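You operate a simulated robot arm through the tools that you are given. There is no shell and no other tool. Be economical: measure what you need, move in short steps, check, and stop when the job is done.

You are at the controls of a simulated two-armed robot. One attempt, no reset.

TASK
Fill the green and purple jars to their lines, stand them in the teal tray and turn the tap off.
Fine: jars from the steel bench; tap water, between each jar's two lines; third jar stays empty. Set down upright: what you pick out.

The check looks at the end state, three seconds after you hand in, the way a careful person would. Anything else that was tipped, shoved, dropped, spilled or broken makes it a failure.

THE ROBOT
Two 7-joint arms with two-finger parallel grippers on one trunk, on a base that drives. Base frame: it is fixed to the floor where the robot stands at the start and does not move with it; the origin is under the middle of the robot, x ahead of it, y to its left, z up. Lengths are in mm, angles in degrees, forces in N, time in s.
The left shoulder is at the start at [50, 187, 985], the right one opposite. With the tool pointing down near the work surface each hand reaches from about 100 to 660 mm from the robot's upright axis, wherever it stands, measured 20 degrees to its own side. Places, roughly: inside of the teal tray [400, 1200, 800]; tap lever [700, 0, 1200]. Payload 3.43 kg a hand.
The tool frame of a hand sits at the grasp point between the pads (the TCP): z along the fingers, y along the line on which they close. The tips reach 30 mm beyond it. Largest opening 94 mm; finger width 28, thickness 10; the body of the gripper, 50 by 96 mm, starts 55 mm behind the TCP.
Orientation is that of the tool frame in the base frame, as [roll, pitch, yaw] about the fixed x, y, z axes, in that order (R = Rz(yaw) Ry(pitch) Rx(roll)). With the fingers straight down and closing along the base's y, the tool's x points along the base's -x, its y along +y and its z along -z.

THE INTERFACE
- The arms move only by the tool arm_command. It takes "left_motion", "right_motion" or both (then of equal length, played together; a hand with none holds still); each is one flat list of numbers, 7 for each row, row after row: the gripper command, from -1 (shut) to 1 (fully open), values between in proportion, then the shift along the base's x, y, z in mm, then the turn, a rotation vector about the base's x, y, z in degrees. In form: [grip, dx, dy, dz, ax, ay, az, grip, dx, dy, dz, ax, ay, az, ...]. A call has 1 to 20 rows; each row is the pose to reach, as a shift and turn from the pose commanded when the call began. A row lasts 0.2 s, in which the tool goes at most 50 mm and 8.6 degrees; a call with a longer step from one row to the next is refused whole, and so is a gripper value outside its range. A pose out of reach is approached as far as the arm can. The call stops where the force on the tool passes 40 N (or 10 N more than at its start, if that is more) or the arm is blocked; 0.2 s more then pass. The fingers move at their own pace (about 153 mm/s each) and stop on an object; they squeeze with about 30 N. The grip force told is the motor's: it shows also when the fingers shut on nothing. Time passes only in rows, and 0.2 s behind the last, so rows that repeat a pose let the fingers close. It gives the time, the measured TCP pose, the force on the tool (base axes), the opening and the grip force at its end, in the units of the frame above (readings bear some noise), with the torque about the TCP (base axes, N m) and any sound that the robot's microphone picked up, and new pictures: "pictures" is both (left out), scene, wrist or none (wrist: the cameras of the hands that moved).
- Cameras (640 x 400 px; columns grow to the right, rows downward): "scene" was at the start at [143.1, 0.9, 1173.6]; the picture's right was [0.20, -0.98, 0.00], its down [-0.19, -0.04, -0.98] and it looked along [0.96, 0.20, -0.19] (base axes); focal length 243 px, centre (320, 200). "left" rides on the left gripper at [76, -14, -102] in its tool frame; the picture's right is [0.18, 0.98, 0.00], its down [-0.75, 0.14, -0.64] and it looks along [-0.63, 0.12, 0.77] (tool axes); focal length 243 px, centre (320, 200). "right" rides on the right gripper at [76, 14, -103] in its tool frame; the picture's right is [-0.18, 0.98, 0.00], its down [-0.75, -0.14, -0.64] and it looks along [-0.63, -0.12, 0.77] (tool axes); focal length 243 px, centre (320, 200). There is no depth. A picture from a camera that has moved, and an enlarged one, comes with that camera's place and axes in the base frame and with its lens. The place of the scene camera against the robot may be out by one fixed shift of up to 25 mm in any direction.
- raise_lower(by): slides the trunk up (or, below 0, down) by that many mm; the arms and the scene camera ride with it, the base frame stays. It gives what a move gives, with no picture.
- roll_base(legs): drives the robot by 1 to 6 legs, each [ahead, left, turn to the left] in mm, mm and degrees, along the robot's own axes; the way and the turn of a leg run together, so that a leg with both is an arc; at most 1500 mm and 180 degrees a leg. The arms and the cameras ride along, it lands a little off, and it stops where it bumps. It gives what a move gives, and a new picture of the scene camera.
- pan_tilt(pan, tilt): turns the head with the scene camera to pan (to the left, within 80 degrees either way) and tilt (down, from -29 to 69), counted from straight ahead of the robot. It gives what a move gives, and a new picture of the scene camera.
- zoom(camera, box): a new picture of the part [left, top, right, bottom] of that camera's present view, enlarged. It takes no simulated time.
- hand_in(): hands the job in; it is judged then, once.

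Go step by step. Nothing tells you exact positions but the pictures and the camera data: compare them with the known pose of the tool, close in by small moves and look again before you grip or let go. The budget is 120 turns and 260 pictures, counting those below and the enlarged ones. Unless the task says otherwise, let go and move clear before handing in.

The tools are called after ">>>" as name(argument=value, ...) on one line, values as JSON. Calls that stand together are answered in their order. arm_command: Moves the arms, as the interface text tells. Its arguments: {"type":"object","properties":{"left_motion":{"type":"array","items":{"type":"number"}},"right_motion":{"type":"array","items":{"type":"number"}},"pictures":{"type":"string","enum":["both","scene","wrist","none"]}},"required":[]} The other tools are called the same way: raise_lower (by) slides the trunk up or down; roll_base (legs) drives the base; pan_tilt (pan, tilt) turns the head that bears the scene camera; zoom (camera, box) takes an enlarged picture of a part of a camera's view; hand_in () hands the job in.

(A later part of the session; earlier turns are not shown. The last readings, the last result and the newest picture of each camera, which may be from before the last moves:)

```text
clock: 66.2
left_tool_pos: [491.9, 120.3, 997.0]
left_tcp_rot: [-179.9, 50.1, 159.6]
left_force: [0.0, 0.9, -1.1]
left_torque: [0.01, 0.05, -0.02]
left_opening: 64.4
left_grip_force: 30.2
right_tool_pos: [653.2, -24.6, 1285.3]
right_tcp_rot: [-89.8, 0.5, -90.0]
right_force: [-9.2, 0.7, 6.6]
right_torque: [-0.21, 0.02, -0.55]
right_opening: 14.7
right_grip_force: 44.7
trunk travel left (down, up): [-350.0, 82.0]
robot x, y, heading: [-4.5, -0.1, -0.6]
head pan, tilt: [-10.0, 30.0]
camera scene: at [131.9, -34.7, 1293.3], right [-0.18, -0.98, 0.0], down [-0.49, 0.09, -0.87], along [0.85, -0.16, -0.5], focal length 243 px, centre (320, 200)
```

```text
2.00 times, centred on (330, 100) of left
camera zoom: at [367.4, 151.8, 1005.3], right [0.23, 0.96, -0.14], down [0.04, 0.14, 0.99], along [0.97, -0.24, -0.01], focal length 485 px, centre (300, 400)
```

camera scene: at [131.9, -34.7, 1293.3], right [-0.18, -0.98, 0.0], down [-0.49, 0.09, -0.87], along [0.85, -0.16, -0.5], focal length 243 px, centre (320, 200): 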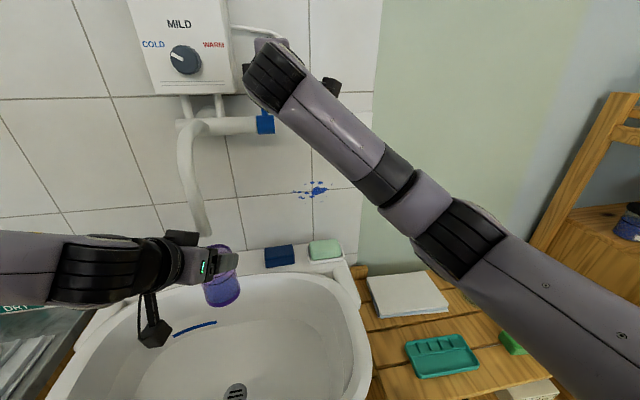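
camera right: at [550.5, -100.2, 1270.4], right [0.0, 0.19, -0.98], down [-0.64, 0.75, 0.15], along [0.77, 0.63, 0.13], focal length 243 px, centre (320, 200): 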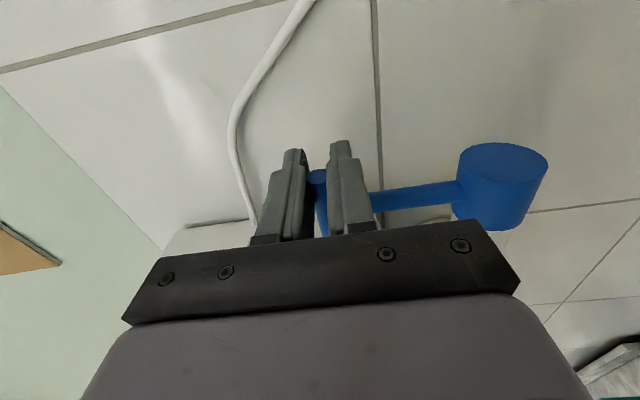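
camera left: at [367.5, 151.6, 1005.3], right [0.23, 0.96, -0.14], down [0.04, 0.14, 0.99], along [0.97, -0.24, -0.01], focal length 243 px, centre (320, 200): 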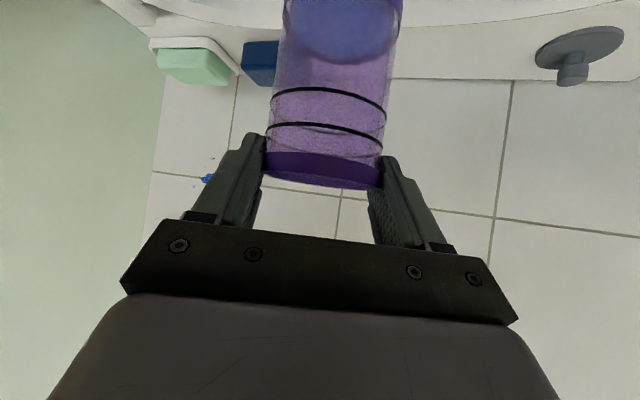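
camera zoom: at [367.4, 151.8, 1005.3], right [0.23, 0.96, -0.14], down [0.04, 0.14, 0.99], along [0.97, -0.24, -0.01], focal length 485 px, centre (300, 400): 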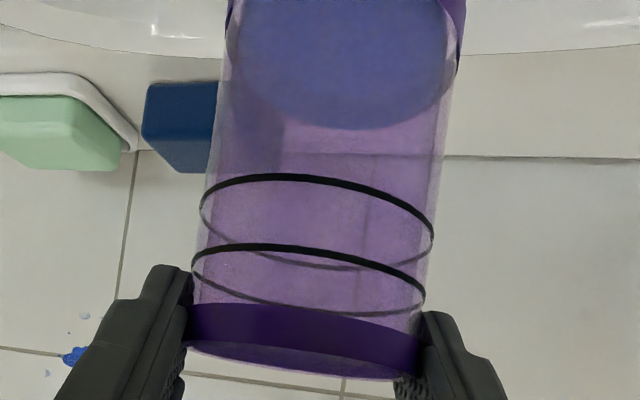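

The level hardly changed; that edge is the jar bottom, now just wet. I'll open and look at the stream while it runs.

>>> arm_command(right_motion=[-1, -9, 0, 0, 0, 0, 0, -1, -18, 0, -1, 0, 0, 0, -1, -26, 0, -2, 0, 0, 0])

>>> zoom(camera="scene", box=[150, 180, 278, 310])

>>> zoom(camera="left", box=[230, 0, 430, 200])

```text
clock: 67.0
left_tool_pos: [493.0, 120.3, 997.4]
left_tcp_rot: [-179.9, 50.1, 159.7]
left_force: [-0.1, -0.5, -0.4]
left_torque: [0.0, -0.01, -0.02]
left_opening: 64.7
left_grip_force: 30.4
right_tool_pos: [628.9, -24.4, 1282.1]
right_tcp_rot: [-89.9, 0.4, -90.1]
right_force: [-0.5, 0.1, 8.1]
right_torque: [-0.22, -0.27, 0.25]
right_opening: 14.4
right_grip_force: 44.6
trunk travel left (down, up): [-350.0, 82.0]
robot x, y, heading: [-5.7, 3.9, -0.5]
head pan, tilt: [-10.0, 30.0]
camera scene: at [133.1, -34.6, 1293.1], right [-0.18, -0.98, 0.0], down [-0.49, 0.09, -0.87], along [0.85, -0.16, -0.5], focal length 243 px, centre (320, 200)
camera right: at [526.0, -100.2, 1267.8], right [0.0, 0.19, -0.98], down [-0.64, 0.75, 0.15], along [0.77, 0.63, 0.13], focal length 243 px, centre (320, 200)
```

scene: 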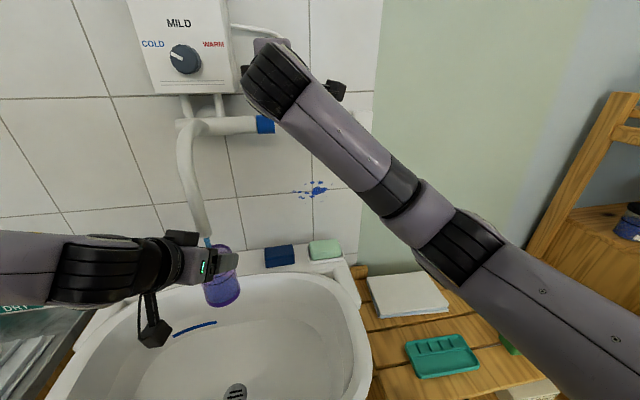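
right: 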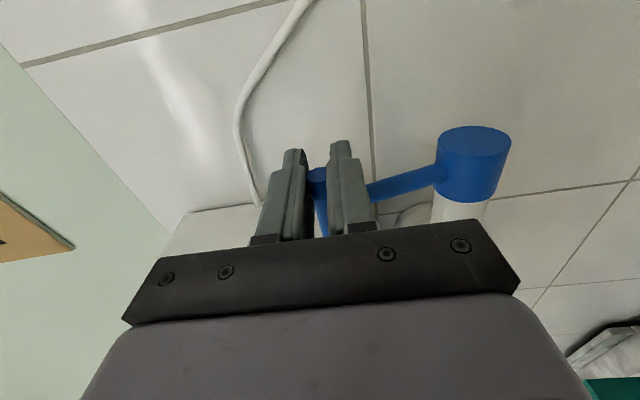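

```text
3.08 times, centred on (214, 245) of scene
camera zoom: at [133.1, -34.6, 1293.1], right [-0.18, -0.98, 0.0], down [-0.49, 0.09, -0.87], along [0.85, -0.16, -0.5], focal length 747 px, centre (646, 62)
```

zoom: 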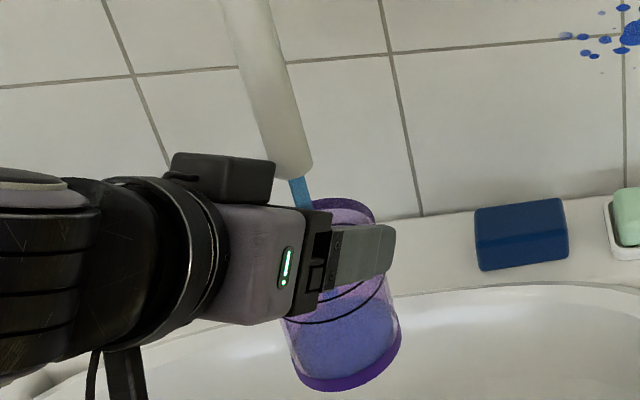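

```text
2.00 times, centred on (330, 100) of left
camera zoom: at [368.3, 151.9, 1004.9], right [0.23, 0.96, -0.14], down [0.04, 0.14, 0.99], along [0.97, -0.24, -0.01], focal length 485 px, centre (300, 400)
```

zoom: 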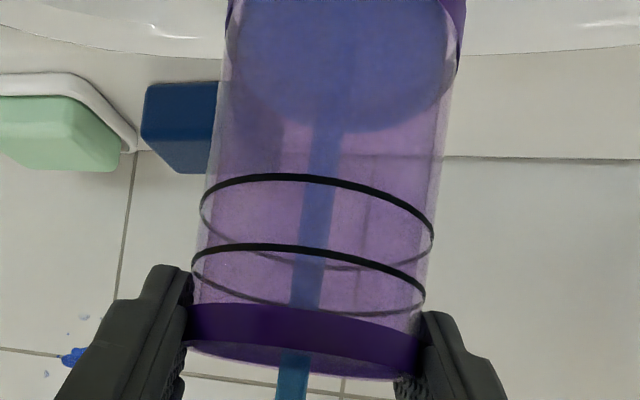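

The stream lands well inside the jar, and the flow is gentle. Holding open 2 s and measuring.

>>> arm_command(right_motion=[-1, 0, 0, 0, 0, 0, 0, -1, 0, 0, 0, 0, 0, 0, -1, 0, 0, 0, 0, 0, 0, -1, 0, 0, 0, 0, 0, 0, -1, 0, 0, 0, 0, 0, 0, -1, 0, 0, 0, 0, 0, 0, -1, 0, 0, 0, 0, 0, 0, -1, 0, 0, 0, 0, 0, 0, -1, 0, 0, 0, 0, 0, 0], pictures="none")

>>> zoom(camera="left", box=[230, 0, 430, 200])

```text
clock: 69.0
left_tool_pos: [492.8, 119.3, 996.3]
left_tcp_rot: [-180.0, 50.1, 159.7]
left_force: [0.2, -0.4, -1.4]
left_torque: [-0.01, 0.03, -0.01]
left_opening: 64.3
left_grip_force: 30.4
right_tool_pos: [628.6, -23.2, 1282.7]
right_tcp_rot: [-90.0, 0.5, -90.0]
right_force: [-1.8, 0.7, 6.5]
right_torque: [-0.2, -0.03, 0.12]
right_opening: 14.5
right_grip_force: 44.7
trunk travel left (down, up): [-350.0, 82.0]
robot x, y, heading: [-6.5, 1.5, -0.8]
head pan, tilt: [-10.0, 30.0]
```

```text
2.00 times, centred on (330, 100) of left
camera zoom: at [368.3, 151.9, 1004.9], right [0.23, 0.96, -0.14], down [0.04, 0.14, 0.99], along [0.97, -0.24, -0.01], focal length 485 px, centre (300, 400)
```

zoom: 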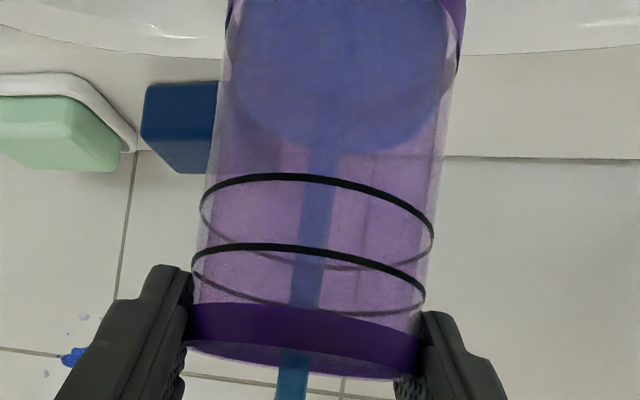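

Flow is about 10.5 px/s (≈3.6 mm/s); the back edge is at 152 and the target is ~290 (lines' back edges at 268 and 315). Continuing for 4 s twice.

>>> arm_command(right_motion=[-1, 0, 0, 0, 0, 0, 0, -1, 0, 0, 0, 0, 0, 0, -1, 0, 0, 0, 0, 0, 0, -1, 0, 0, 0, 0, 0, 0, -1, 0, 0, 0, 0, 0, 0, -1, 0, 0, 0, 0, 0, 0, -1, 0, 0, 0, 0, 0, 0, -1, 0, 0, 0, 0, 0, 0, -1, 0, 0, 0, 0, 0, 0, -1, 0, 0, 0, 0, 0, 0, -1, 0, 0, 0, 0, 0, 0, -1, 0, 0, 0, 0, 0, 0, -1, 0, 0, 0, 0, 0, 0, -1, 0, 0, 0, 0, 0, 0, -1, 0, 0, 0, 0, 0, 0, -1, 0, 0, 0, 0, 0, 0, -1, 0, 0, 0, 0, 0, 0, -1, 0, 0, 0, 0, 0, 0, -1, 0, 0, 0, 0, 0, 0], pictures="none")

>>> zoom(camera="left", box=[230, 0, 430, 200])

```text
clock: 73.0
left_tool_pos: [492.5, 121.1, 997.0]
left_tcp_rot: [-179.9, 50.1, 159.6]
left_force: [0.4, -0.5, -1.2]
left_torque: [0.01, 0.03, 0.01]
left_opening: 64.3
left_grip_force: 30.1
right_tool_pos: [629.1, -24.1, 1282.1]
right_tcp_rot: [-90.0, 0.5, -90.1]
right_force: [-2.3, 1.1, 7.1]
right_torque: [-0.19, -0.05, 0.01]
right_opening: 14.8
right_grip_force: 45.5
trunk travel left (down, up): [-350.0, 82.0]
robot x, y, heading: [-6.5, -0.9, -0.7]
head pan, tilt: [-10.0, 30.0]
```

```text
2.00 times, centred on (330, 100) of left
camera zoom: at [368.4, 151.9, 1004.8], right [0.23, 0.96, -0.14], down [0.04, 0.14, 0.99], along [0.97, -0.24, -0.01], focal length 485 px, centre (300, 400)
```

zoom: 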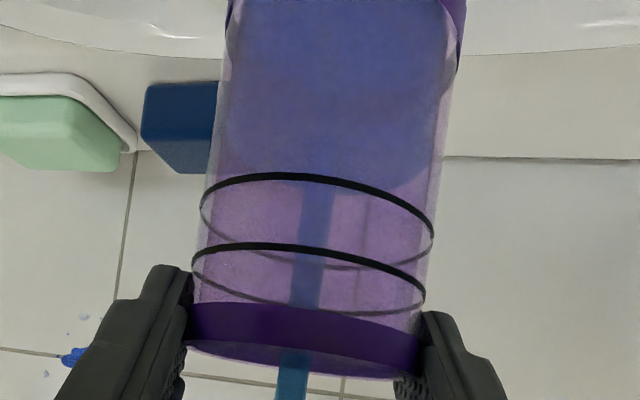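

Back edge at ~195, steady rate. Another 4 s should bring it to ~238, still below the lower line.

>>> arm_command(right_motion=[-1, 0, 0, 0, 0, 0, 0, -1, 0, 0, 0, 0, 0, 0, -1, 0, 0, 0, 0, 0, 0, -1, 0, 0, 0, 0, 0, 0, -1, 0, 0, 0, 0, 0, 0, -1, 0, 0, 0, 0, 0, 0, -1, 0, 0, 0, 0, 0, 0, -1, 0, 0, 0, 0, 0, 0, -1, 0, 0, 0, 0, 0, 0, -1, 0, 0, 0, 0, 0, 0, -1, 0, 0, 0, 0, 0, 0, -1, 0, 0, 0, 0, 0, 0, -1, 0, 0, 0, 0, 0, 0, -1, 0, 0, 0, 0, 0, 0, -1, 0, 0, 0, 0, 0, 0, -1, 0, 0, 0, 0, 0, 0, -1, 0, 0, 0, 0, 0, 0, -1, 0, 0, 0, 0, 0, 0, -1, 0, 0, 0, 0, 0, 0], pictures="none")

>>> zoom(camera="left", box=[230, 0, 430, 200])

```text
clock: 77.0
left_tool_pos: [493.6, 119.7, 996.8]
left_tcp_rot: [-179.9, 50.1, 159.6]
left_force: [0.0, -0.1, -2.4]
left_torque: [0.05, 0.02, -0.03]
left_opening: 64.5
left_grip_force: 29.9
right_tool_pos: [628.2, -25.1, 1281.8]
right_tcp_rot: [-89.9, 0.4, -90.0]
right_force: [-2.6, 0.4, 6.7]
right_torque: [-0.22, -0.08, 0.05]
right_opening: 14.6
right_grip_force: 45.1
trunk travel left (down, up): [-350.0, 82.0]
robot x, y, heading: [-8.1, -1.2, -0.5]
head pan, tilt: [-10.0, 30.0]
```

```text
2.00 times, centred on (330, 100) of left
camera zoom: at [368.4, 151.9, 1004.8], right [0.23, 0.96, -0.14], down [0.04, 0.14, 0.99], along [0.97, -0.24, -0.01], focal length 485 px, centre (300, 400)
```

zoom: 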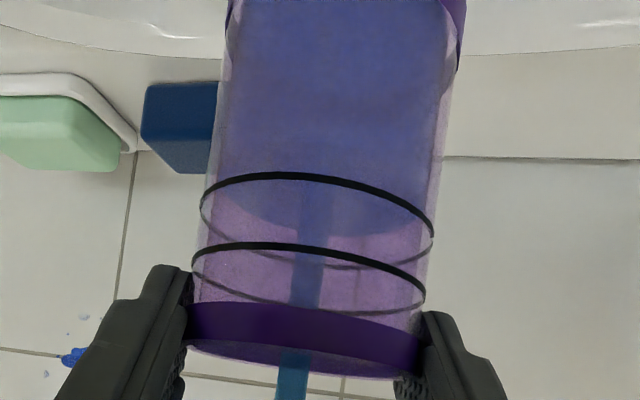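

Back edge ~236. Another 4 s should put it just above the lower line.

>>> arm_command(right_motion=[-1, 0, 0, 0, 0, 0, 0, -1, 0, 0, 0, 0, 0, 0, -1, 0, 0, 0, 0, 0, 0, -1, 0, 0, 0, 0, 0, 0, -1, 0, 0, 0, 0, 0, 0, -1, 0, 0, 0, 0, 0, 0, -1, 0, 0, 0, 0, 0, 0, -1, 0, 0, 0, 0, 0, 0, -1, 0, 0, 0, 0, 0, 0, -1, 0, 0, 0, 0, 0, 0, -1, 0, 0, 0, 0, 0, 0, -1, 0, 0, 0, 0, 0, 0, -1, 0, 0, 0, 0, 0, 0, -1, 0, 0, 0, 0, 0, 0, -1, 0, 0, 0, 0, 0, 0, -1, 0, 0, 0, 0, 0, 0, -1, 0, 0, 0, 0, 0, 0, -1, 0, 0, 0, 0, 0, 0, -1, 0, 0, 0, 0, 0, 0], pictures="none")

>>> zoom(camera="left", box=[230, 0, 430, 200])

```text
clock: 81.0
left_tool_pos: [493.1, 120.9, 997.6]
left_tcp_rot: [-180.0, 50.2, 159.8]
left_force: [0.5, -0.4, -1.6]
left_torque: [-0.04, 0.01, 0.01]
left_opening: 64.5
left_grip_force: 30.1
right_tool_pos: [628.2, -23.5, 1283.1]
right_tcp_rot: [-90.0, 0.5, -90.0]
right_force: [-1.9, 0.3, 7.3]
right_torque: [-0.21, -0.1, -0.04]
right_opening: 14.5
right_grip_force: 45.0
trunk travel left (down, up): [-350.0, 82.0]
robot x, y, heading: [-8.7, -1.2, -0.6]
head pan, tilt: [-10.0, 30.0]
```

```text
2.00 times, centred on (330, 100) of left
camera zoom: at [368.4, 151.9, 1004.8], right [0.23, 0.96, -0.14], down [0.04, 0.14, 0.99], along [0.97, -0.24, -0.01], focal length 485 px, centre (300, 400)
```

zoom: 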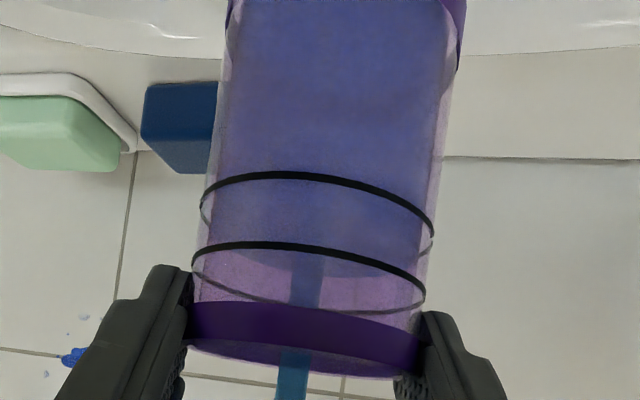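

Now at ~277, just above the lower line. Hold ~0.8 s more, then close.

>>> arm_command(right_motion=[-1, 0, 0, 0, 0, 0, 0, -1, 0, 0, 0, 0, 0, 0, -1, 0, 0, 0, 0, 0, 0, -1, 9, 0, 1, 0, 0, 0, -1, 18, 0, 2, 0, 0, 0, -1, 26, 0, 2, 0, 0, 0, -1, 27, 0, 2, 0, 0, 0], pictures="scene")

>>> zoom(camera="left", box=[230, 0, 430, 200])

>>> zoom(camera="scene", box=[150, 180, 278, 310])

```text
clock: 82.6
left_tool_pos: [491.8, 119.2, 997.2]
left_tcp_rot: [179.9, 50.1, 159.6]
left_force: [-1.1, 0.3, -2.8]
left_torque: [0.03, 0.0, 0.05]
left_opening: 64.6
left_grip_force: 30.0
right_tool_pos: [653.5, -23.9, 1284.6]
right_tcp_rot: [-89.9, 0.5, -90.0]
right_force: [-15.8, -1.6, 1.6]
right_torque: [-0.27, 0.2, -0.44]
right_opening: 14.7
right_grip_force: 45.0
trunk travel left (down, up): [-350.0, 82.0]
robot x, y, heading: [-4.5, 2.4, -0.6]
head pan, tilt: [-10.0, 30.0]
camera scene: at [131.3, -35.0, 1293.3], right [-0.18, -0.98, 0.0], down [-0.49, 0.09, -0.87], along [0.85, -0.16, -0.5], focal length 243 px, centre (320, 200)
```

scene: 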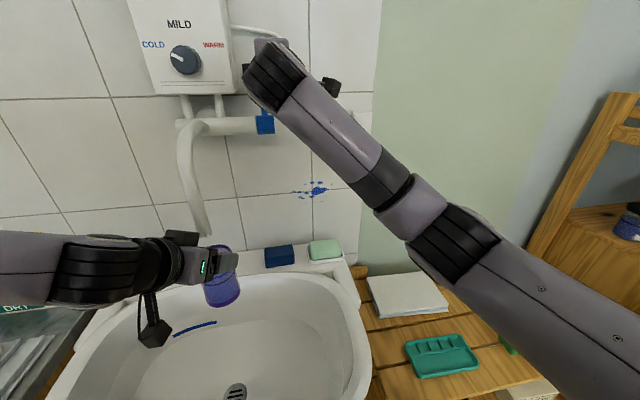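

```text
2.00 times, centred on (330, 100) of left
camera zoom: at [367.0, 151.6, 1005.4], right [0.23, 0.96, -0.14], down [0.04, 0.14, 0.99], along [0.97, -0.24, -0.01], focal length 485 px, centre (300, 400)
```

zoom: 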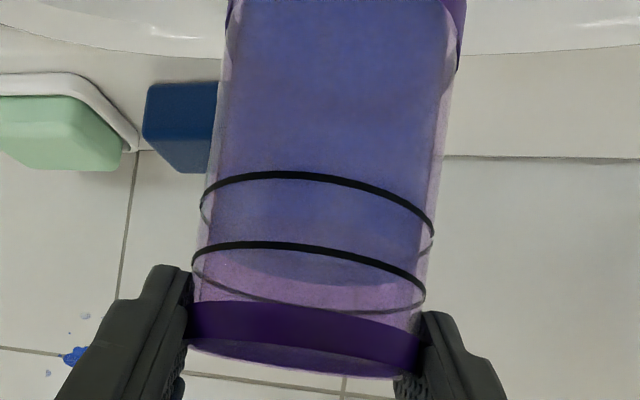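

```text
3.08 times, centred on (214, 245) of scene
camera zoom: at [131.3, -35.0, 1293.3], right [-0.18, -0.98, 0.0], down [-0.49, 0.09, -0.87], along [0.85, -0.16, -0.5], focal length 747 px, centre (646, 62)
```

zoom: 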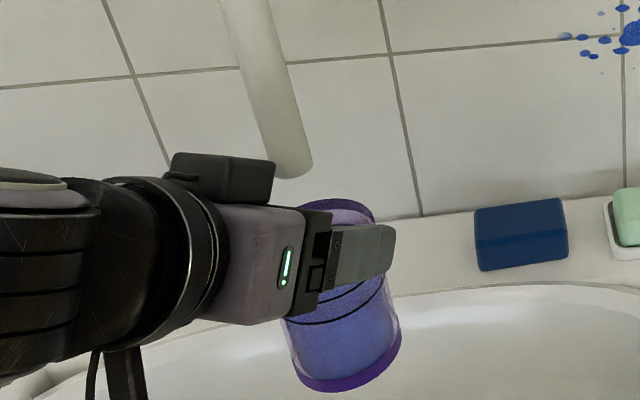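

Purple is filled mid-way between its lines and the tap is off. Releasing the lever and backing the right hand away.

>>> arm_command(right_motion=[-1, -3, 0, 0, 0, 0, 0, 0.3, -3, 0, 0, 0, 0, 0, 0.3, -3, 0, 0, 0, 0, 0, 0.3, -3, 0, 0, 0, 0, 0, 0.3, -25, 0, 0, 0, 0, 0, 0.3, -60, 0, 0, 0, 0, 0, 0.3, -100, 0, 0, 0, 0, 0, 0.3, -140, -10, 0, 0, 0, 0, 0.3, -180, -30, 0, 0, 0, 0, 0.3, -210, -60, 0, 0, 0, 0], pictures="both")

```text
clock: 84.8
left_tool_pos: [494.0, 119.5, 995.9]
left_tcp_rot: [-179.8, 50.0, 159.6]
left_force: [0.0, -0.3, -2.2]
left_torque: [-0.01, 0.03, 0.01]
left_opening: 64.2
left_grip_force: 30.1
right_tool_pos: [446.0, -85.4, 1282.3]
right_tcp_rot: [-90.1, 0.5, -90.1]
right_force: [-0.5, 0.5, -0.2]
right_torque: [-0.05, 0.0, -0.02]
right_opening: 61.1
right_grip_force: 0.1
trunk travel left (down, up): [-350.0, 82.0]
robot x, y, heading: [-9.7, -0.8, -0.6]
head pan, tilt: [-10.0, 30.0]
camera scene: at [134.1, -35.1, 1293.0], right [-0.18, -0.98, 0.0], down [-0.49, 0.09, -0.87], along [0.85, -0.16, -0.5], focal length 243 px, centre (320, 200)
camera right: at [344.1, -160.4, 1268.9], right [0.0, 0.19, -0.98], down [-0.64, 0.75, 0.15], along [0.77, 0.63, 0.12], focal length 243 px, centre (320, 200)
```

scene: 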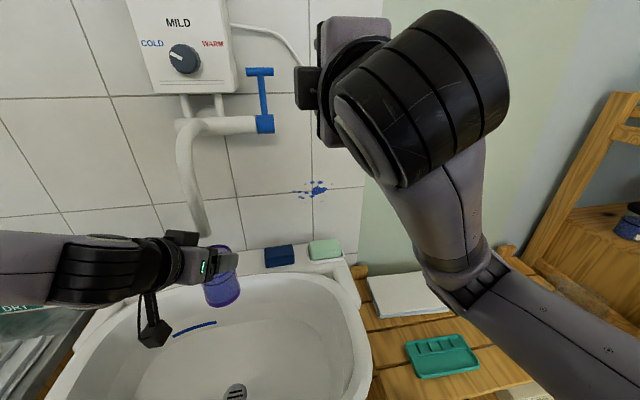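
right: 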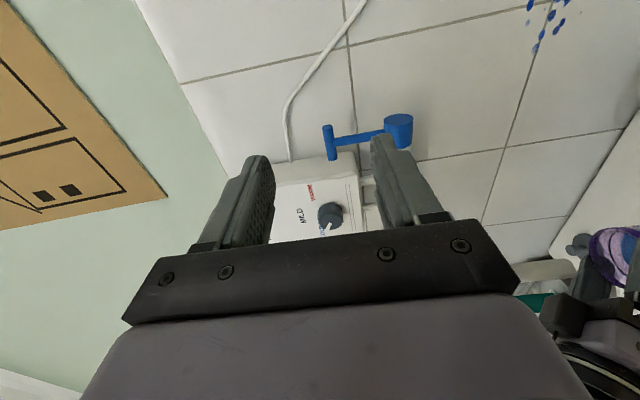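

Lever is upright and water off. Moving the full jar gently left and straightening the hand.

>>> arm_command(left_motion=[-1, 0, 4, 0, 0, 0, 0, -1, 0, 12, 0, 0, 0, 0, -1, 0, 24, 0, 0, 0, 0, -1, 0, 38, 0, 0, 0, 1, -1, 0, 53, 0, 0, 0, 3, -1, 0, 68, 0, 0, 0, 5, -1, 0, 83, 0, 0, 0, 7, -1, 0, 98, 0, 0, 0, 9, -1, 0, 113, 0, 0, 0, 11, -1, 0, 128, 0, 0, 0, 13, -1, 0, 143, 0, 0, 0, 15, -1, 0, 158, 0, 0, 0, 17, -1, 0, 173, 0, 0, 0, 19, -1, 0, 188, 0, 0, 0, 20, -1, 0, 200, 0, 0, 0, 20, -1, 0, 208, 0, 0, 0, 20, -1, 0, 212, 0, 0, 0, 20])

```text
clock: 88.4
left_tool_pos: [492.5, 331.7, 997.0]
left_tcp_rot: [-179.8, 50.0, 179.6]
left_force: [0.1, 0.1, -2.5]
left_torque: [0.01, 0.06, 0.01]
left_opening: 64.3
left_grip_force: 30.4
right_tool_pos: [447.4, -83.8, 1284.4]
right_tcp_rot: [-90.0, 0.6, -90.0]
right_force: [-0.2, -0.7, 0.4]
right_torque: [0.03, 0.04, -0.03]
right_opening: 61.1
right_grip_force: 0.0
trunk travel left (down, up): [-350.0, 82.0]
robot x, y, heading: [-5.1, -0.2, -0.6]
head pan, tilt: [-10.0, 30.0]
camera scene: at [134.2, -34.5, 1293.0], right [-0.18, -0.98, 0.0], down [-0.49, 0.09, -0.87], along [0.85, -0.16, -0.5], focal length 243 px, centre (320, 200)
camera left: at [365.1, 319.5, 1004.8], right [-0.11, 0.98, -0.14], down [-0.01, 0.14, 0.99], along [0.99, 0.11, -0.01], focal length 243 px, centre (320, 200)
```

scene: 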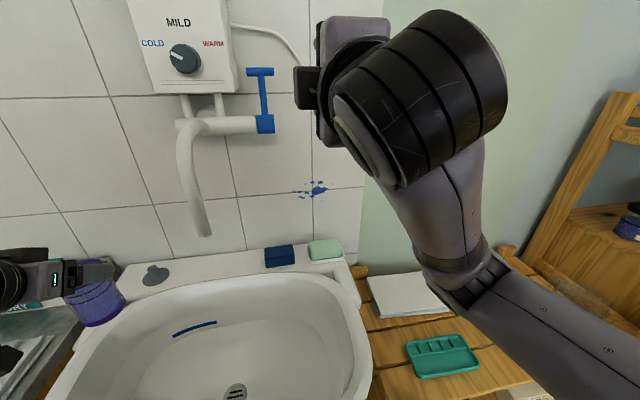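
left: 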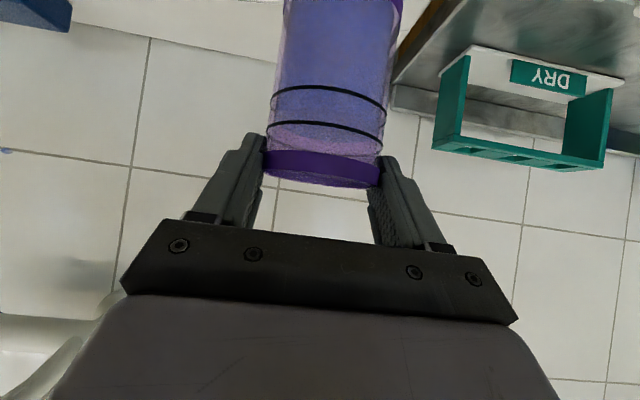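

Driving back and left toward the tray, in moderate legs.

>>> pan_tilt(pan=40, tilt=35)

>>> roll_base(legs=[[-113, 0, 0], [0, 300, 0]])

>>> roll_base(legs=[[0, 340, 0], [0, 330, 0]])

>>> zoom(camera="left", box=[0, 0, 640, 400])

```text
clock: 89.6
left_tool_pos: [492.2, 332.1, 998.0]
left_tcp_rot: [-180.0, 50.0, 179.7]
left_force: [-1.2, 0.3, -3.0]
left_torque: [0.04, 0.06, 0.01]
left_opening: 64.1
left_grip_force: 30.3
right_tool_pos: [447.6, -83.7, 1282.9]
right_tcp_rot: [-89.9, 0.4, -90.0]
right_force: [0.2, 0.3, 0.2]
right_torque: [-0.01, 0.01, 0.01]
right_opening: 61.1
right_grip_force: 0.0
trunk travel left (down, up): [-350.0, 82.0]
robot x, y, heading: [-9.2, -0.5, -0.3]
head pan, tilt: [40.0, 35.0]
camera scene: at [113.4, 37.9, 1285.2], right [0.63, -0.77, 0.0], down [-0.44, -0.36, -0.82], along [0.63, 0.52, -0.57], focal length 243 px, centre (320, 200)
```

scene: 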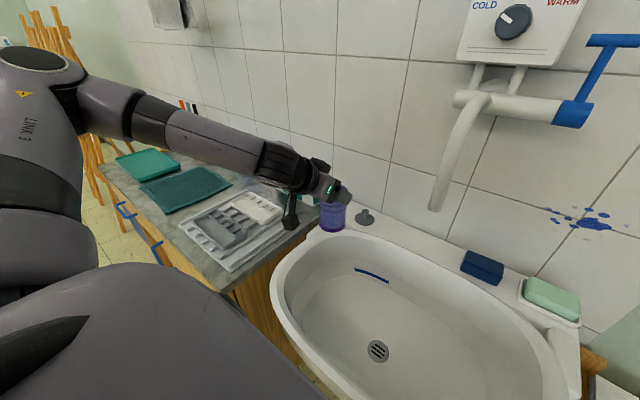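

```text
clock: 93.6
left_tool_pos: [380.8, 631.3, 996.1]
left_tcp_rot: [-179.8, 50.0, 179.8]
left_force: [0.7, 0.0, -2.9]
left_torque: [0.01, 0.05, 0.01]
left_opening: 64.1
left_grip_force: 30.2
right_tool_pos: [334.7, 215.0, 1282.7]
right_tcp_rot: [-89.9, 0.5, -89.9]
right_force: [-0.2, 0.0, -0.2]
right_torque: [0.02, 0.0, 0.0]
right_opening: 60.8
right_grip_force: 0.1
trunk travel left (down, up): [-350.0, 82.0]
robot x, y, heading: [-119.0, 299.2, -0.3]
head pan, tilt: [40.0, 35.0]
camera scene: at [1.5, 336.5, 1285.2], right [0.64, -0.77, 0.0], down [-0.44, -0.37, -0.82], along [0.63, 0.52, -0.57], focal length 243 px, centre (320, 200)
```

scene: 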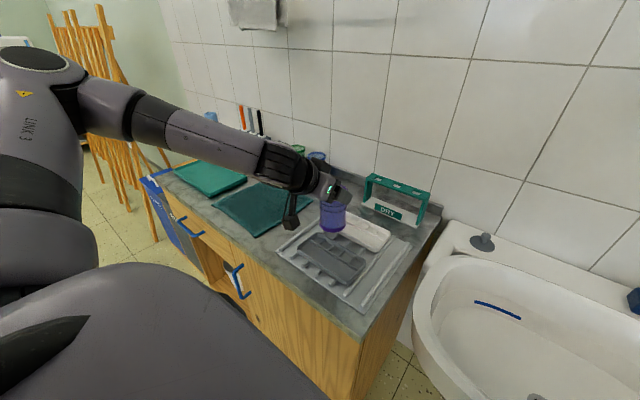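

```text
clock: 100.2
left_tool_pos: [382.2, 1303.3, 996.4]
left_tcp_rot: [-179.9, 50.0, -179.9]
left_force: [0.5, 0.6, -2.1]
left_torque: [0.03, 0.03, 0.02]
left_opening: 64.1
left_grip_force: 29.8
right_tool_pos: [339.5, 886.9, 1283.9]
right_tcp_rot: [-90.1, 0.4, -89.7]
right_force: [0.0, 0.7, 0.2]
right_torque: [0.0, 0.0, 0.0]
right_opening: 61.2
right_grip_force: 0.0
trunk travel left (down, up): [-350.0, 82.0]
robot x, y, heading: [-115.3, 968.8, 0.0]
head pan, tilt: [40.0, 35.0]
camera scene: at [4.5, 1006.7, 1285.2], right [0.64, -0.77, 0.0], down [-0.44, -0.37, -0.82], along [0.63, 0.52, -0.57], focal length 243 px, centre (320, 200)
```

scene: 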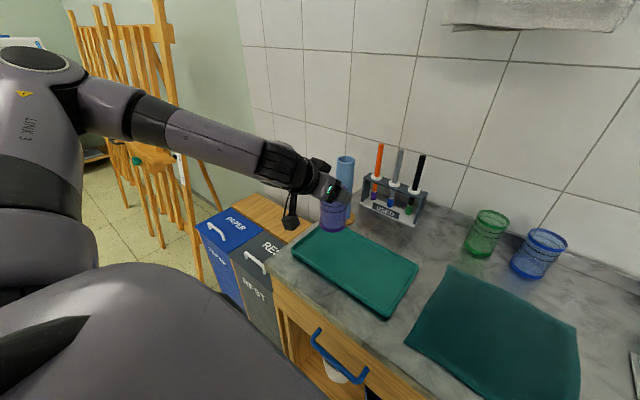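

```text
1.00 times, centred on (320, 200) of left (not enlarged: the box is as wide or as high as the picture)
camera zoom: at [254.4, 1289.5, 1004.7], right [-0.12, 0.98, -0.14], down [-0.01, 0.14, 0.99], along [0.99, 0.12, -0.01], focal length 243 px, centre (320, 200)
```

zoom: 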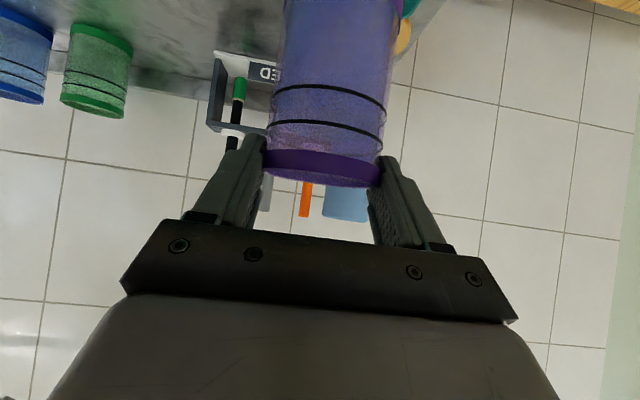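

Jar over the tray's far half; I estimate the tray spans x 300–460, y 1085–1355. Shifting 20 mm right, lowering partway and checking.

>>> arm_command(left_motion=[-1, -2, -5, -4, 0, 0, 0, -1, -4, -10, -12, 0, 0, 0, -1, -6, -16, -22, 0, 0, 0, -1, -8, -20, -32, 0, 0, 0, -1, -8, -22, -40, 0, 0, 0, -1, -8, -22, -45, 0, 0, 0])

>>> zoom(camera="scene", box=[260, 140, 460, 340])

>>> zoom(camera="left", box=[230, 0, 430, 200])

```text
clock: 101.6
left_tool_pos: [374.2, 1281.8, 951.7]
left_tcp_rot: [-179.9, 50.1, -179.9]
left_force: [-0.5, 0.6, -2.8]
left_torque: [0.01, 0.02, -0.01]
left_opening: 64.0
left_grip_force: 30.1
right_tool_pos: [338.8, 887.6, 1282.6]
right_tcp_rot: [-90.0, 0.6, -89.7]
right_force: [-1.3, 1.1, 0.1]
right_torque: [-0.01, -0.03, -0.02]
right_opening: 61.2
right_grip_force: 0.1
trunk travel left (down, up): [-350.0, 82.0]
robot x, y, heading: [-114.8, 969.6, -0.1]
head pan, tilt: [40.0, 35.0]
camera scene: at [4.5, 1006.6, 1285.2], right [0.64, -0.77, 0.0], down [-0.44, -0.37, -0.82], along [0.63, 0.52, -0.57], focal length 243 px, centre (320, 200)
camera left: at [246.5, 1267.6, 959.2], right [-0.12, 0.98, -0.14], down [-0.01, 0.14, 0.99], along [0.99, 0.12, -0.01], focal length 243 px, centre (320, 200)
```

scene: 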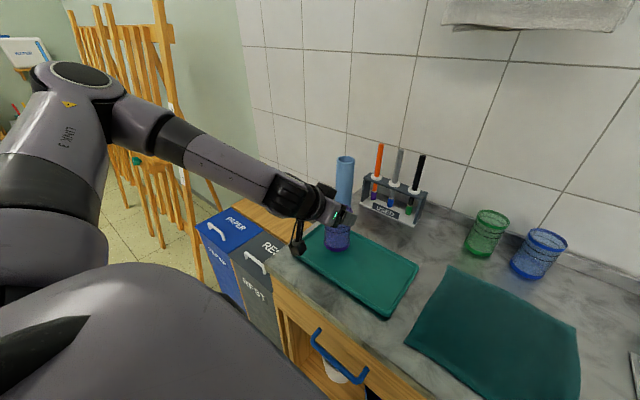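
left: 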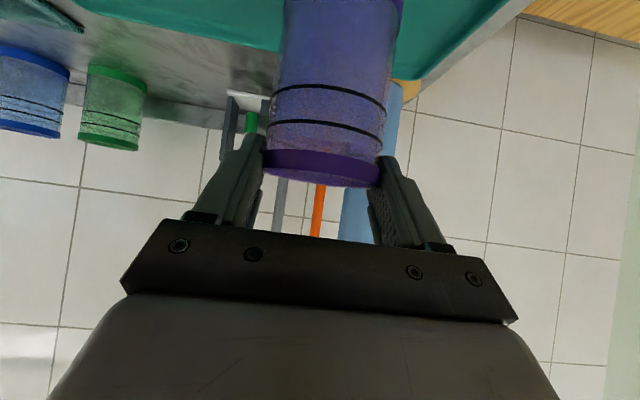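

```text
2.00 times, centred on (360, 240) of scene
camera zoom: at [4.5, 1006.6, 1285.2], right [0.64, -0.77, 0.0], down [-0.44, -0.37, -0.82], along [0.63, 0.52, -0.57], focal length 485 px, centre (240, 120)
```

zoom: 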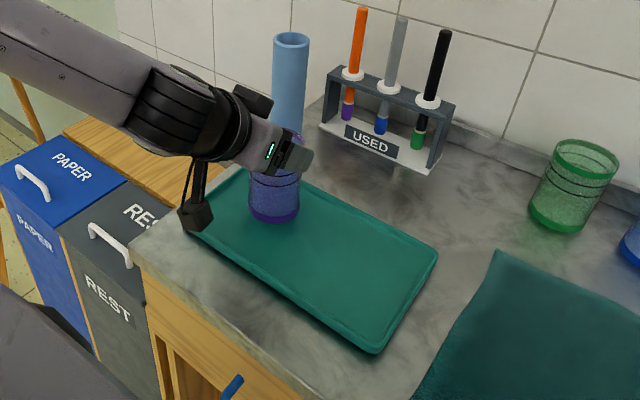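

```text
2.00 times, centred on (330, 100) of left
camera zoom: at [246.5, 1267.6, 959.2], right [-0.12, 0.98, -0.14], down [-0.01, 0.14, 0.99], along [0.99, 0.12, -0.01], focal length 485 px, centre (300, 400)
```

zoom: 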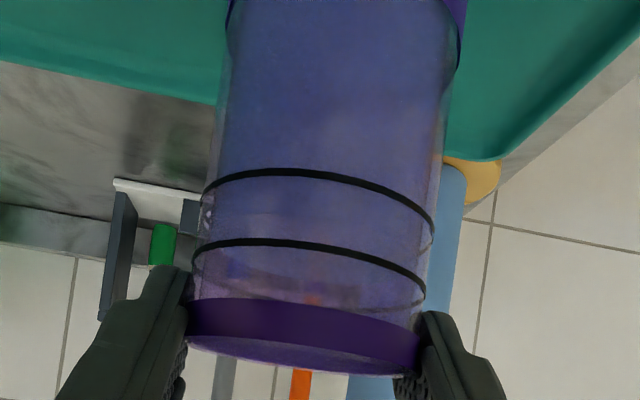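

Position is good, inside the tray with margin. Lowering in small steps until contact.

>>> arm_command(left_motion=[-1, 0, 0, -4, 0, 0, 0, -1, 0, 0, -8, 0, 0, 0, -1, 0, 0, -12, 0, 0, 0, -1, 0, 0, -15, 0, 0, 0], pictures="none")

```text
clock: 102.6
left_tool_pos: [374.7, 1280.8, 934.5]
left_tcp_rot: [-179.8, 50.0, 180.0]
left_force: [-0.3, 0.3, -2.2]
left_torque: [0.03, 0.03, 0.01]
left_opening: 64.2
left_grip_force: 29.6
right_tool_pos: [339.0, 887.6, 1283.4]
right_tcp_rot: [-89.9, 0.5, -89.7]
right_force: [0.6, 0.8, 0.0]
right_torque: [0.01, 0.04, 0.0]
right_opening: 61.0
right_grip_force: 0.0
trunk travel left (down, up): [-350.0, 82.0]
robot x, y, heading: [-116.5, 967.7, -0.3]
head pan, tilt: [40.0, 35.0]
```

>>> arm_command(left_motion=[-1, 0, 0, -2, 0, 0, 0, -1, 0, 0, -4, 0, 0, 0, -1, 0, 0, -6, 0, 0, 0], pictures="scene")

>>> zoom(camera="scene", box=[280, 170, 400, 270])

```text
clock: 103.4
left_tool_pos: [374.3, 1280.7, 934.1]
left_tcp_rot: [-180.0, 50.3, 180.0]
left_force: [-3.5, 1.6, 12.4]
left_torque: [0.3, 0.57, -0.03]
left_opening: 64.0
left_grip_force: 29.5
right_tool_pos: [337.2, 887.3, 1284.3]
right_tcp_rot: [-89.8, 0.5, -89.7]
right_force: [-0.2, 0.8, -0.1]
right_torque: [0.03, 0.02, 0.02]
right_opening: 61.2
right_grip_force: 0.1
trunk travel left (down, up): [-350.0, 82.0]
robot x, y, heading: [-112.5, 970.0, -0.2]
head pan, tilt: [40.0, 35.0]
camera scene: at [3.0, 1006.0, 1285.7], right [0.64, -0.77, 0.0], down [-0.44, -0.37, -0.82], along [0.63, 0.53, -0.57], focal length 243 px, centre (320, 200)
```

scene: 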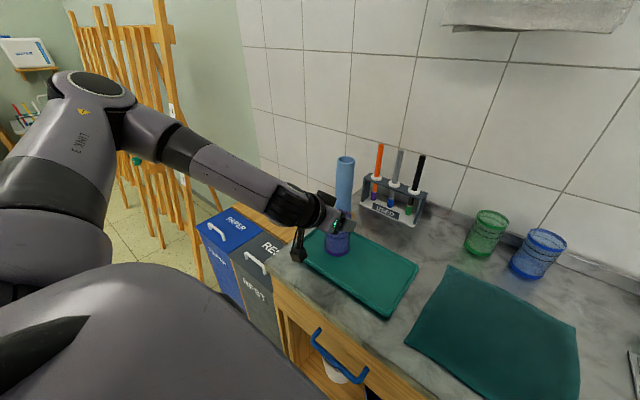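

```text
4.00 times, centred on (340, 220) of scene
camera zoom: at [3.0, 1006.0, 1285.7], right [0.64, -0.77, 0.0], down [-0.44, -0.37, -0.82], along [0.63, 0.53, -0.57], focal length 971 px, centre (240, 120)
```

zoom: 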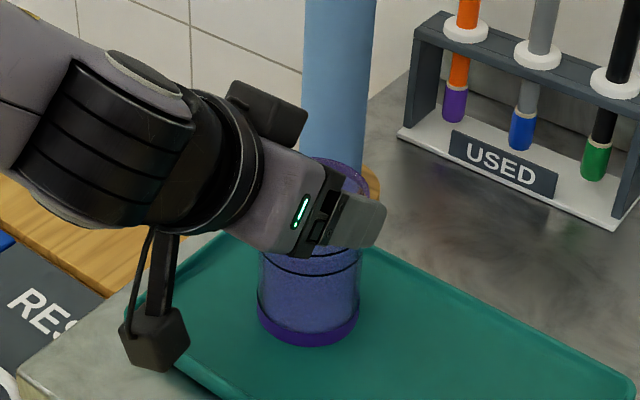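

Jar rests on the tray floor. Easing the pressure, opening, and withdrawing back-up along the tool axis.

>>> arm_command(left_motion=[-1, 0, 0, 5, 0, 0, 0, 0.1, 0, 0, 5, 0, 0, 0, 0.5, 0, 0, 5, 0, 0, 0, 0.75, 0, 0, 5, 0, 0, 0, 0.75, 0, 0, 5, 0, 0, 0, 0.75, -8, 0, 12, 0, 0, 0, 0.75, -25, 0, 26, 0, 0, 0, 0.75, -50, 0, 47, 0, 0, 0, 0.75, -80, 0, 72, 0, 0, 0])

>>> zoom(camera="scene", box=[280, 170, 440, 330])

>>> zoom(camera="left", box=[200, 0, 440, 200])

```text
clock: 105.4
left_tool_pos: [293.5, 1280.5, 1002.1]
left_tcp_rot: [-179.9, 50.0, 180.0]
left_force: [0.8, -0.2, -0.5]
left_torque: [0.01, -0.02, -0.01]
left_opening: 82.0
left_grip_force: 0.0
right_tool_pos: [338.0, 887.8, 1283.1]
right_tcp_rot: [-89.9, 0.5, -89.6]
right_force: [-0.4, 0.0, -0.5]
right_torque: [0.0, 0.01, 0.03]
right_opening: 60.9
right_grip_force: 0.2
trunk travel left (down, up): [-350.0, 82.0]
robot x, y, heading: [-114.6, 968.6, -0.3]
head pan, tilt: [40.0, 35.0]
camera scene: at [3.8, 1006.7, 1285.3], right [0.64, -0.77, 0.0], down [-0.44, -0.37, -0.82], along [0.63, 0.52, -0.57], focal length 243 px, centre (320, 200)
camera left: at [165.8, 1267.6, 1011.1], right [-0.12, 0.98, -0.14], down [-0.01, 0.14, 0.99], along [0.99, 0.12, -0.01], focal length 243 px, centre (320, 200)
```

scene: 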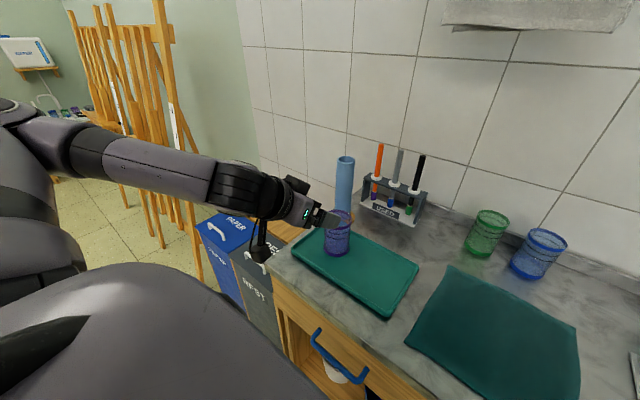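
left: 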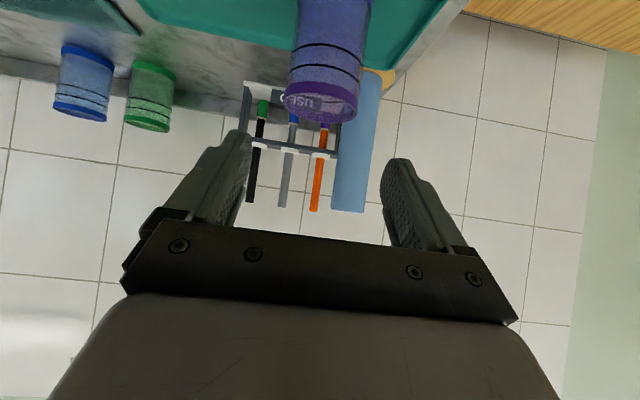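

```text
2.50 times, centred on (360, 250) of scene
camera zoom: at [3.8, 1006.7, 1285.3], right [0.64, -0.77, 0.0], down [-0.44, -0.37, -0.82], along [0.63, 0.52, -0.57], focal length 607 px, centre (220, 75)
```

zoom: 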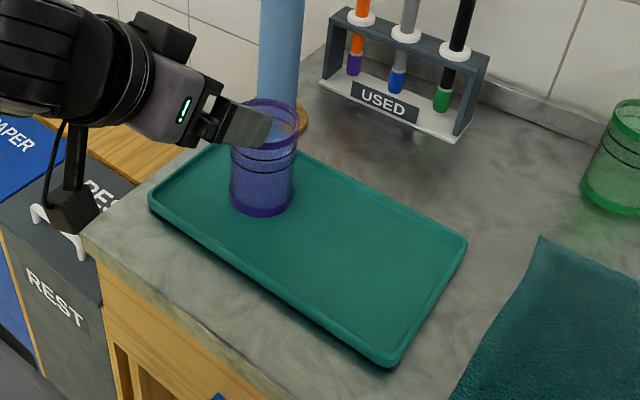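

```text
2.00 times, centred on (320, 100) of left
camera zoom: at [165.8, 1267.6, 1011.1], right [-0.12, 0.98, -0.14], down [-0.01, 0.14, 0.99], along [0.99, 0.12, -0.01], focal length 485 px, centre (320, 400)
```

zoom: 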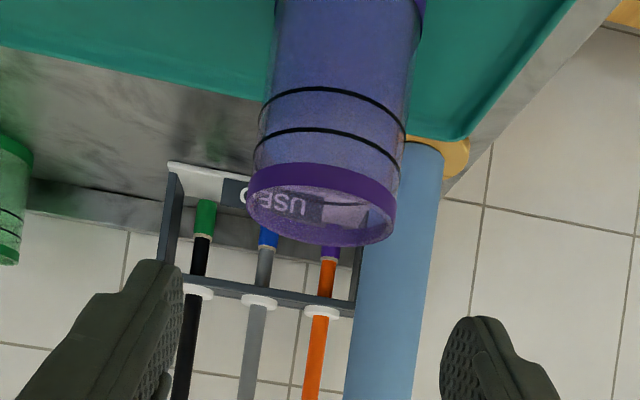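

Purple stands upright in the tray, filled. Next the green jar at ≈[622, 1004]. Raising the left hand, driving to face it, then lowering the trunk.

>>> arm_command(left_motion=[0.75, 0, 0, 40, 0, 0, 0, 0.75, 0, 0, 80, 0, 0, 0, 0.75, 0, 0, 120, 0, 0, 0], pictures="none")

>>> roll_base(legs=[[0, -292, 0], [33, 0, 0]])

>>> raise_lower(by=-150)

>>> zoom(camera="left", box=[0, 0, 640, 400])

```text
clock: 106.2
left_tool_pos: [294.6, 1280.1, 1124.2]
left_tcp_rot: [-179.9, 50.0, 180.0]
left_force: [-0.4, -0.3, -0.2]
left_torque: [-0.04, -0.01, -0.02]
left_opening: 82.2
left_grip_force: 0.2
right_tool_pos: [339.6, 886.1, 1282.3]
right_tcp_rot: [-90.0, 0.5, -89.7]
right_force: [-0.3, -0.6, 0.4]
right_torque: [0.0, 0.02, -0.01]
right_opening: 61.2
right_grip_force: 0.0
trunk travel left (down, up): [-350.0, 82.0]
robot x, y, heading: [-119.6, 965.3, -0.3]
head pan, tilt: [40.0, 35.0]
```

```text
clock: 109.8
left_tool_pos: [326.5, 985.3, 1122.0]
left_tcp_rot: [-179.8, 49.9, -179.9]
left_force: [0.3, 0.1, 0.2]
left_torque: [0.01, 0.01, 0.01]
left_opening: 82.6
left_grip_force: 0.1
right_tool_pos: [372.6, 592.8, 1283.5]
right_tcp_rot: [-90.0, 0.5, -89.8]
right_force: [0.1, -0.7, 0.1]
right_torque: [0.0, 0.01, 0.01]
right_opening: 61.1
right_grip_force: 0.1
trunk travel left (down, up): [-350.0, 82.0]
robot x, y, heading: [-83.5, 674.9, -0.5]
head pan, tilt: [40.0, 35.0]
camera scene: at [37.9, 712.4, 1285.0], right [0.64, -0.77, 0.0], down [-0.44, -0.37, -0.82], along [0.63, 0.52, -0.57], focal length 243 px, centre (320, 200)
```

scene: 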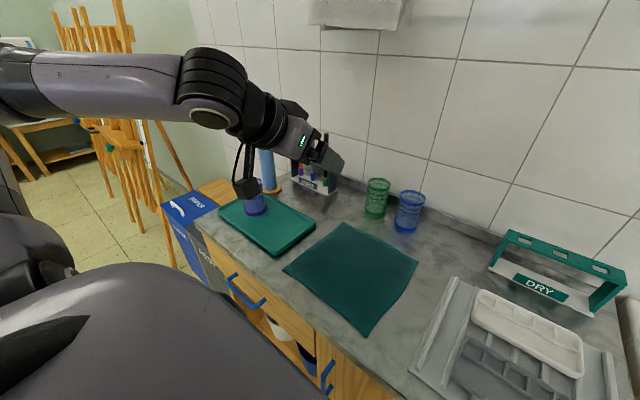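

```text
clock: 111.6
left_tool_pos: [326.1, 986.5, 972.9]
left_tcp_rot: [-179.9, 50.0, 179.9]
left_force: [0.9, -0.5, -0.4]
left_torque: [0.03, 0.0, 0.02]
left_opening: 82.4
left_grip_force: 0.0
right_tool_pos: [371.4, 592.8, 1133.5]
right_tcp_rot: [-89.9, 0.5, -89.8]
right_force: [0.8, 0.4, 0.0]
right_torque: [0.03, -0.01, 0.03]
right_opening: 61.2
right_grip_force: 0.0
trunk travel left (down, up): [-200.0, 232.0]
robot x, y, heading: [-83.3, 673.3, -0.5]
head pan, tilt: [40.0, 35.0]
```

```text
1.00 times, centred on (320, 200) of left (not enlarged: the box is as wide or as high as the picture)
camera zoom: at [198.2, 972.7, 980.9], right [-0.12, 0.98, -0.14], down [-0.01, 0.14, 0.99], along [0.99, 0.12, -0.01], focal length 243 px, centre (320, 200)
```

zoom: 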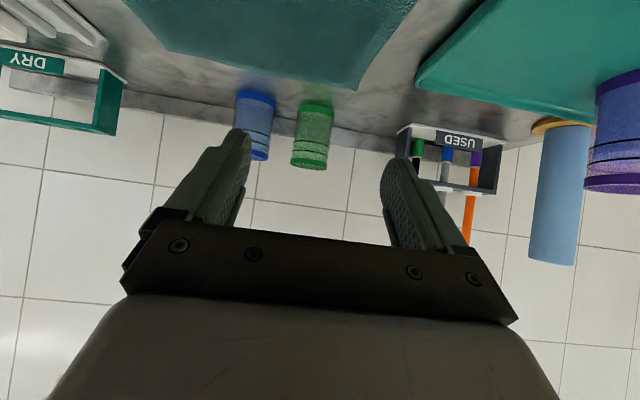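

Green ≈[620, 994], blue ≈[618, 890]. Approaching at rim-band height with 82 mm opening.

>>> arm_command(left_motion=[0.75, 40, 4, -10, 0, 0, 0, 0.75, 80, 8, -20, 0, 0, 0, 0.75, 120, 8, -35, 0, 0, 0, 0.75, 160, 8, -50, 0, 0, 0, 0.75, 190, 8, -50, 0, 0, 0], pictures="wrist")

```text
clock: 112.8
left_tool_pos: [516.8, 992.9, 922.3]
left_tcp_rot: [-179.8, 50.0, -180.0]
left_force: [-0.4, -0.3, 0.6]
left_torque: [-0.02, 0.03, -0.03]
left_opening: 82.4
left_grip_force: 0.0
right_tool_pos: [373.4, 592.8, 1133.4]
right_tcp_rot: [-90.1, 0.4, -89.8]
right_force: [-0.4, -0.2, 0.2]
right_torque: [0.01, 0.04, 0.0]
right_opening: 61.0
right_grip_force: 0.0
trunk travel left (down, up): [-200.0, 232.0]
robot x, y, heading: [-82.8, 676.9, -0.1]
head pan, tilt: [40.0, 35.0]
camera left: at [389.2, 980.7, 930.5], right [-0.12, 0.98, -0.14], down [-0.01, 0.14, 0.99], along [0.99, 0.12, -0.01], focal length 243 px, centre (320, 200)
```

left: 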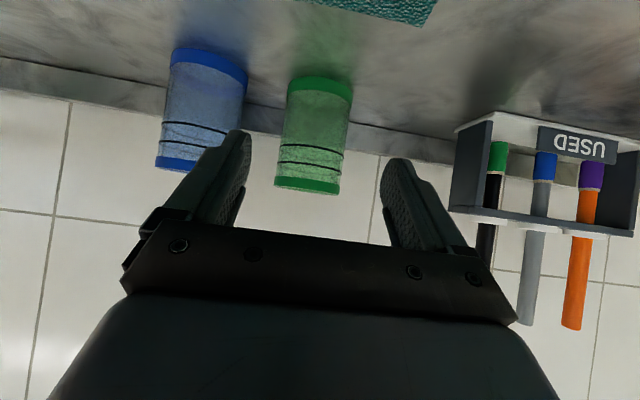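

Jar axis likely y≈999 given the small bias seen with purple. Moving in most of the way and rechecking.

>>> arm_command(left_motion=[0.75, 15, 5, 0, 0, 0, 0, 0.75, 40, 5, 0, 0, 0, 0, 0.75, 65, 5, 0, 0, 0, 0, 0.75, 85, 5, 0, 0, 0, 0], pictures="wrist")

```text
clock: 113.8
left_tool_pos: [602.3, 998.7, 922.6]
left_tcp_rot: [-179.8, 50.0, 180.0]
left_force: [0.2, 0.7, -0.4]
left_torque: [-0.04, -0.04, 0.02]
left_opening: 82.3
left_grip_force: 0.0
right_tool_pos: [371.4, 593.0, 1134.2]
right_tcp_rot: [-90.0, 0.5, -89.6]
right_force: [-0.3, 0.7, 0.0]
right_torque: [-0.01, -0.02, 0.01]
right_opening: 61.2
right_grip_force: 0.0
trunk travel left (down, up): [-200.0, 232.0]
robot x, y, heading: [-84.7, 673.4, -0.0]
head pan, tilt: [40.0, 35.0]
camera left: at [473.7, 984.8, 930.7], right [-0.12, 0.98, -0.14], down [-0.01, 0.14, 0.99], along [0.99, 0.12, -0.01], focal length 243 px, centre (320, 200)
```

left: 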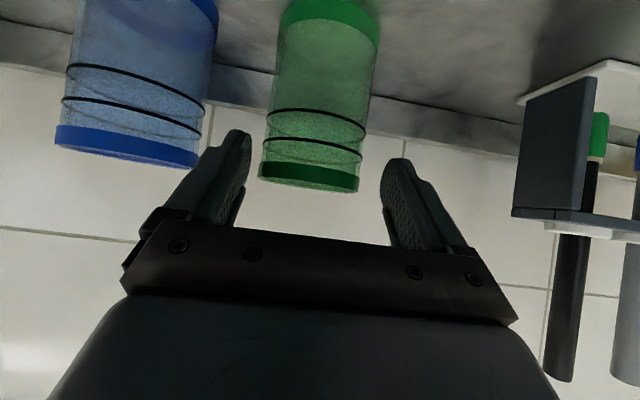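

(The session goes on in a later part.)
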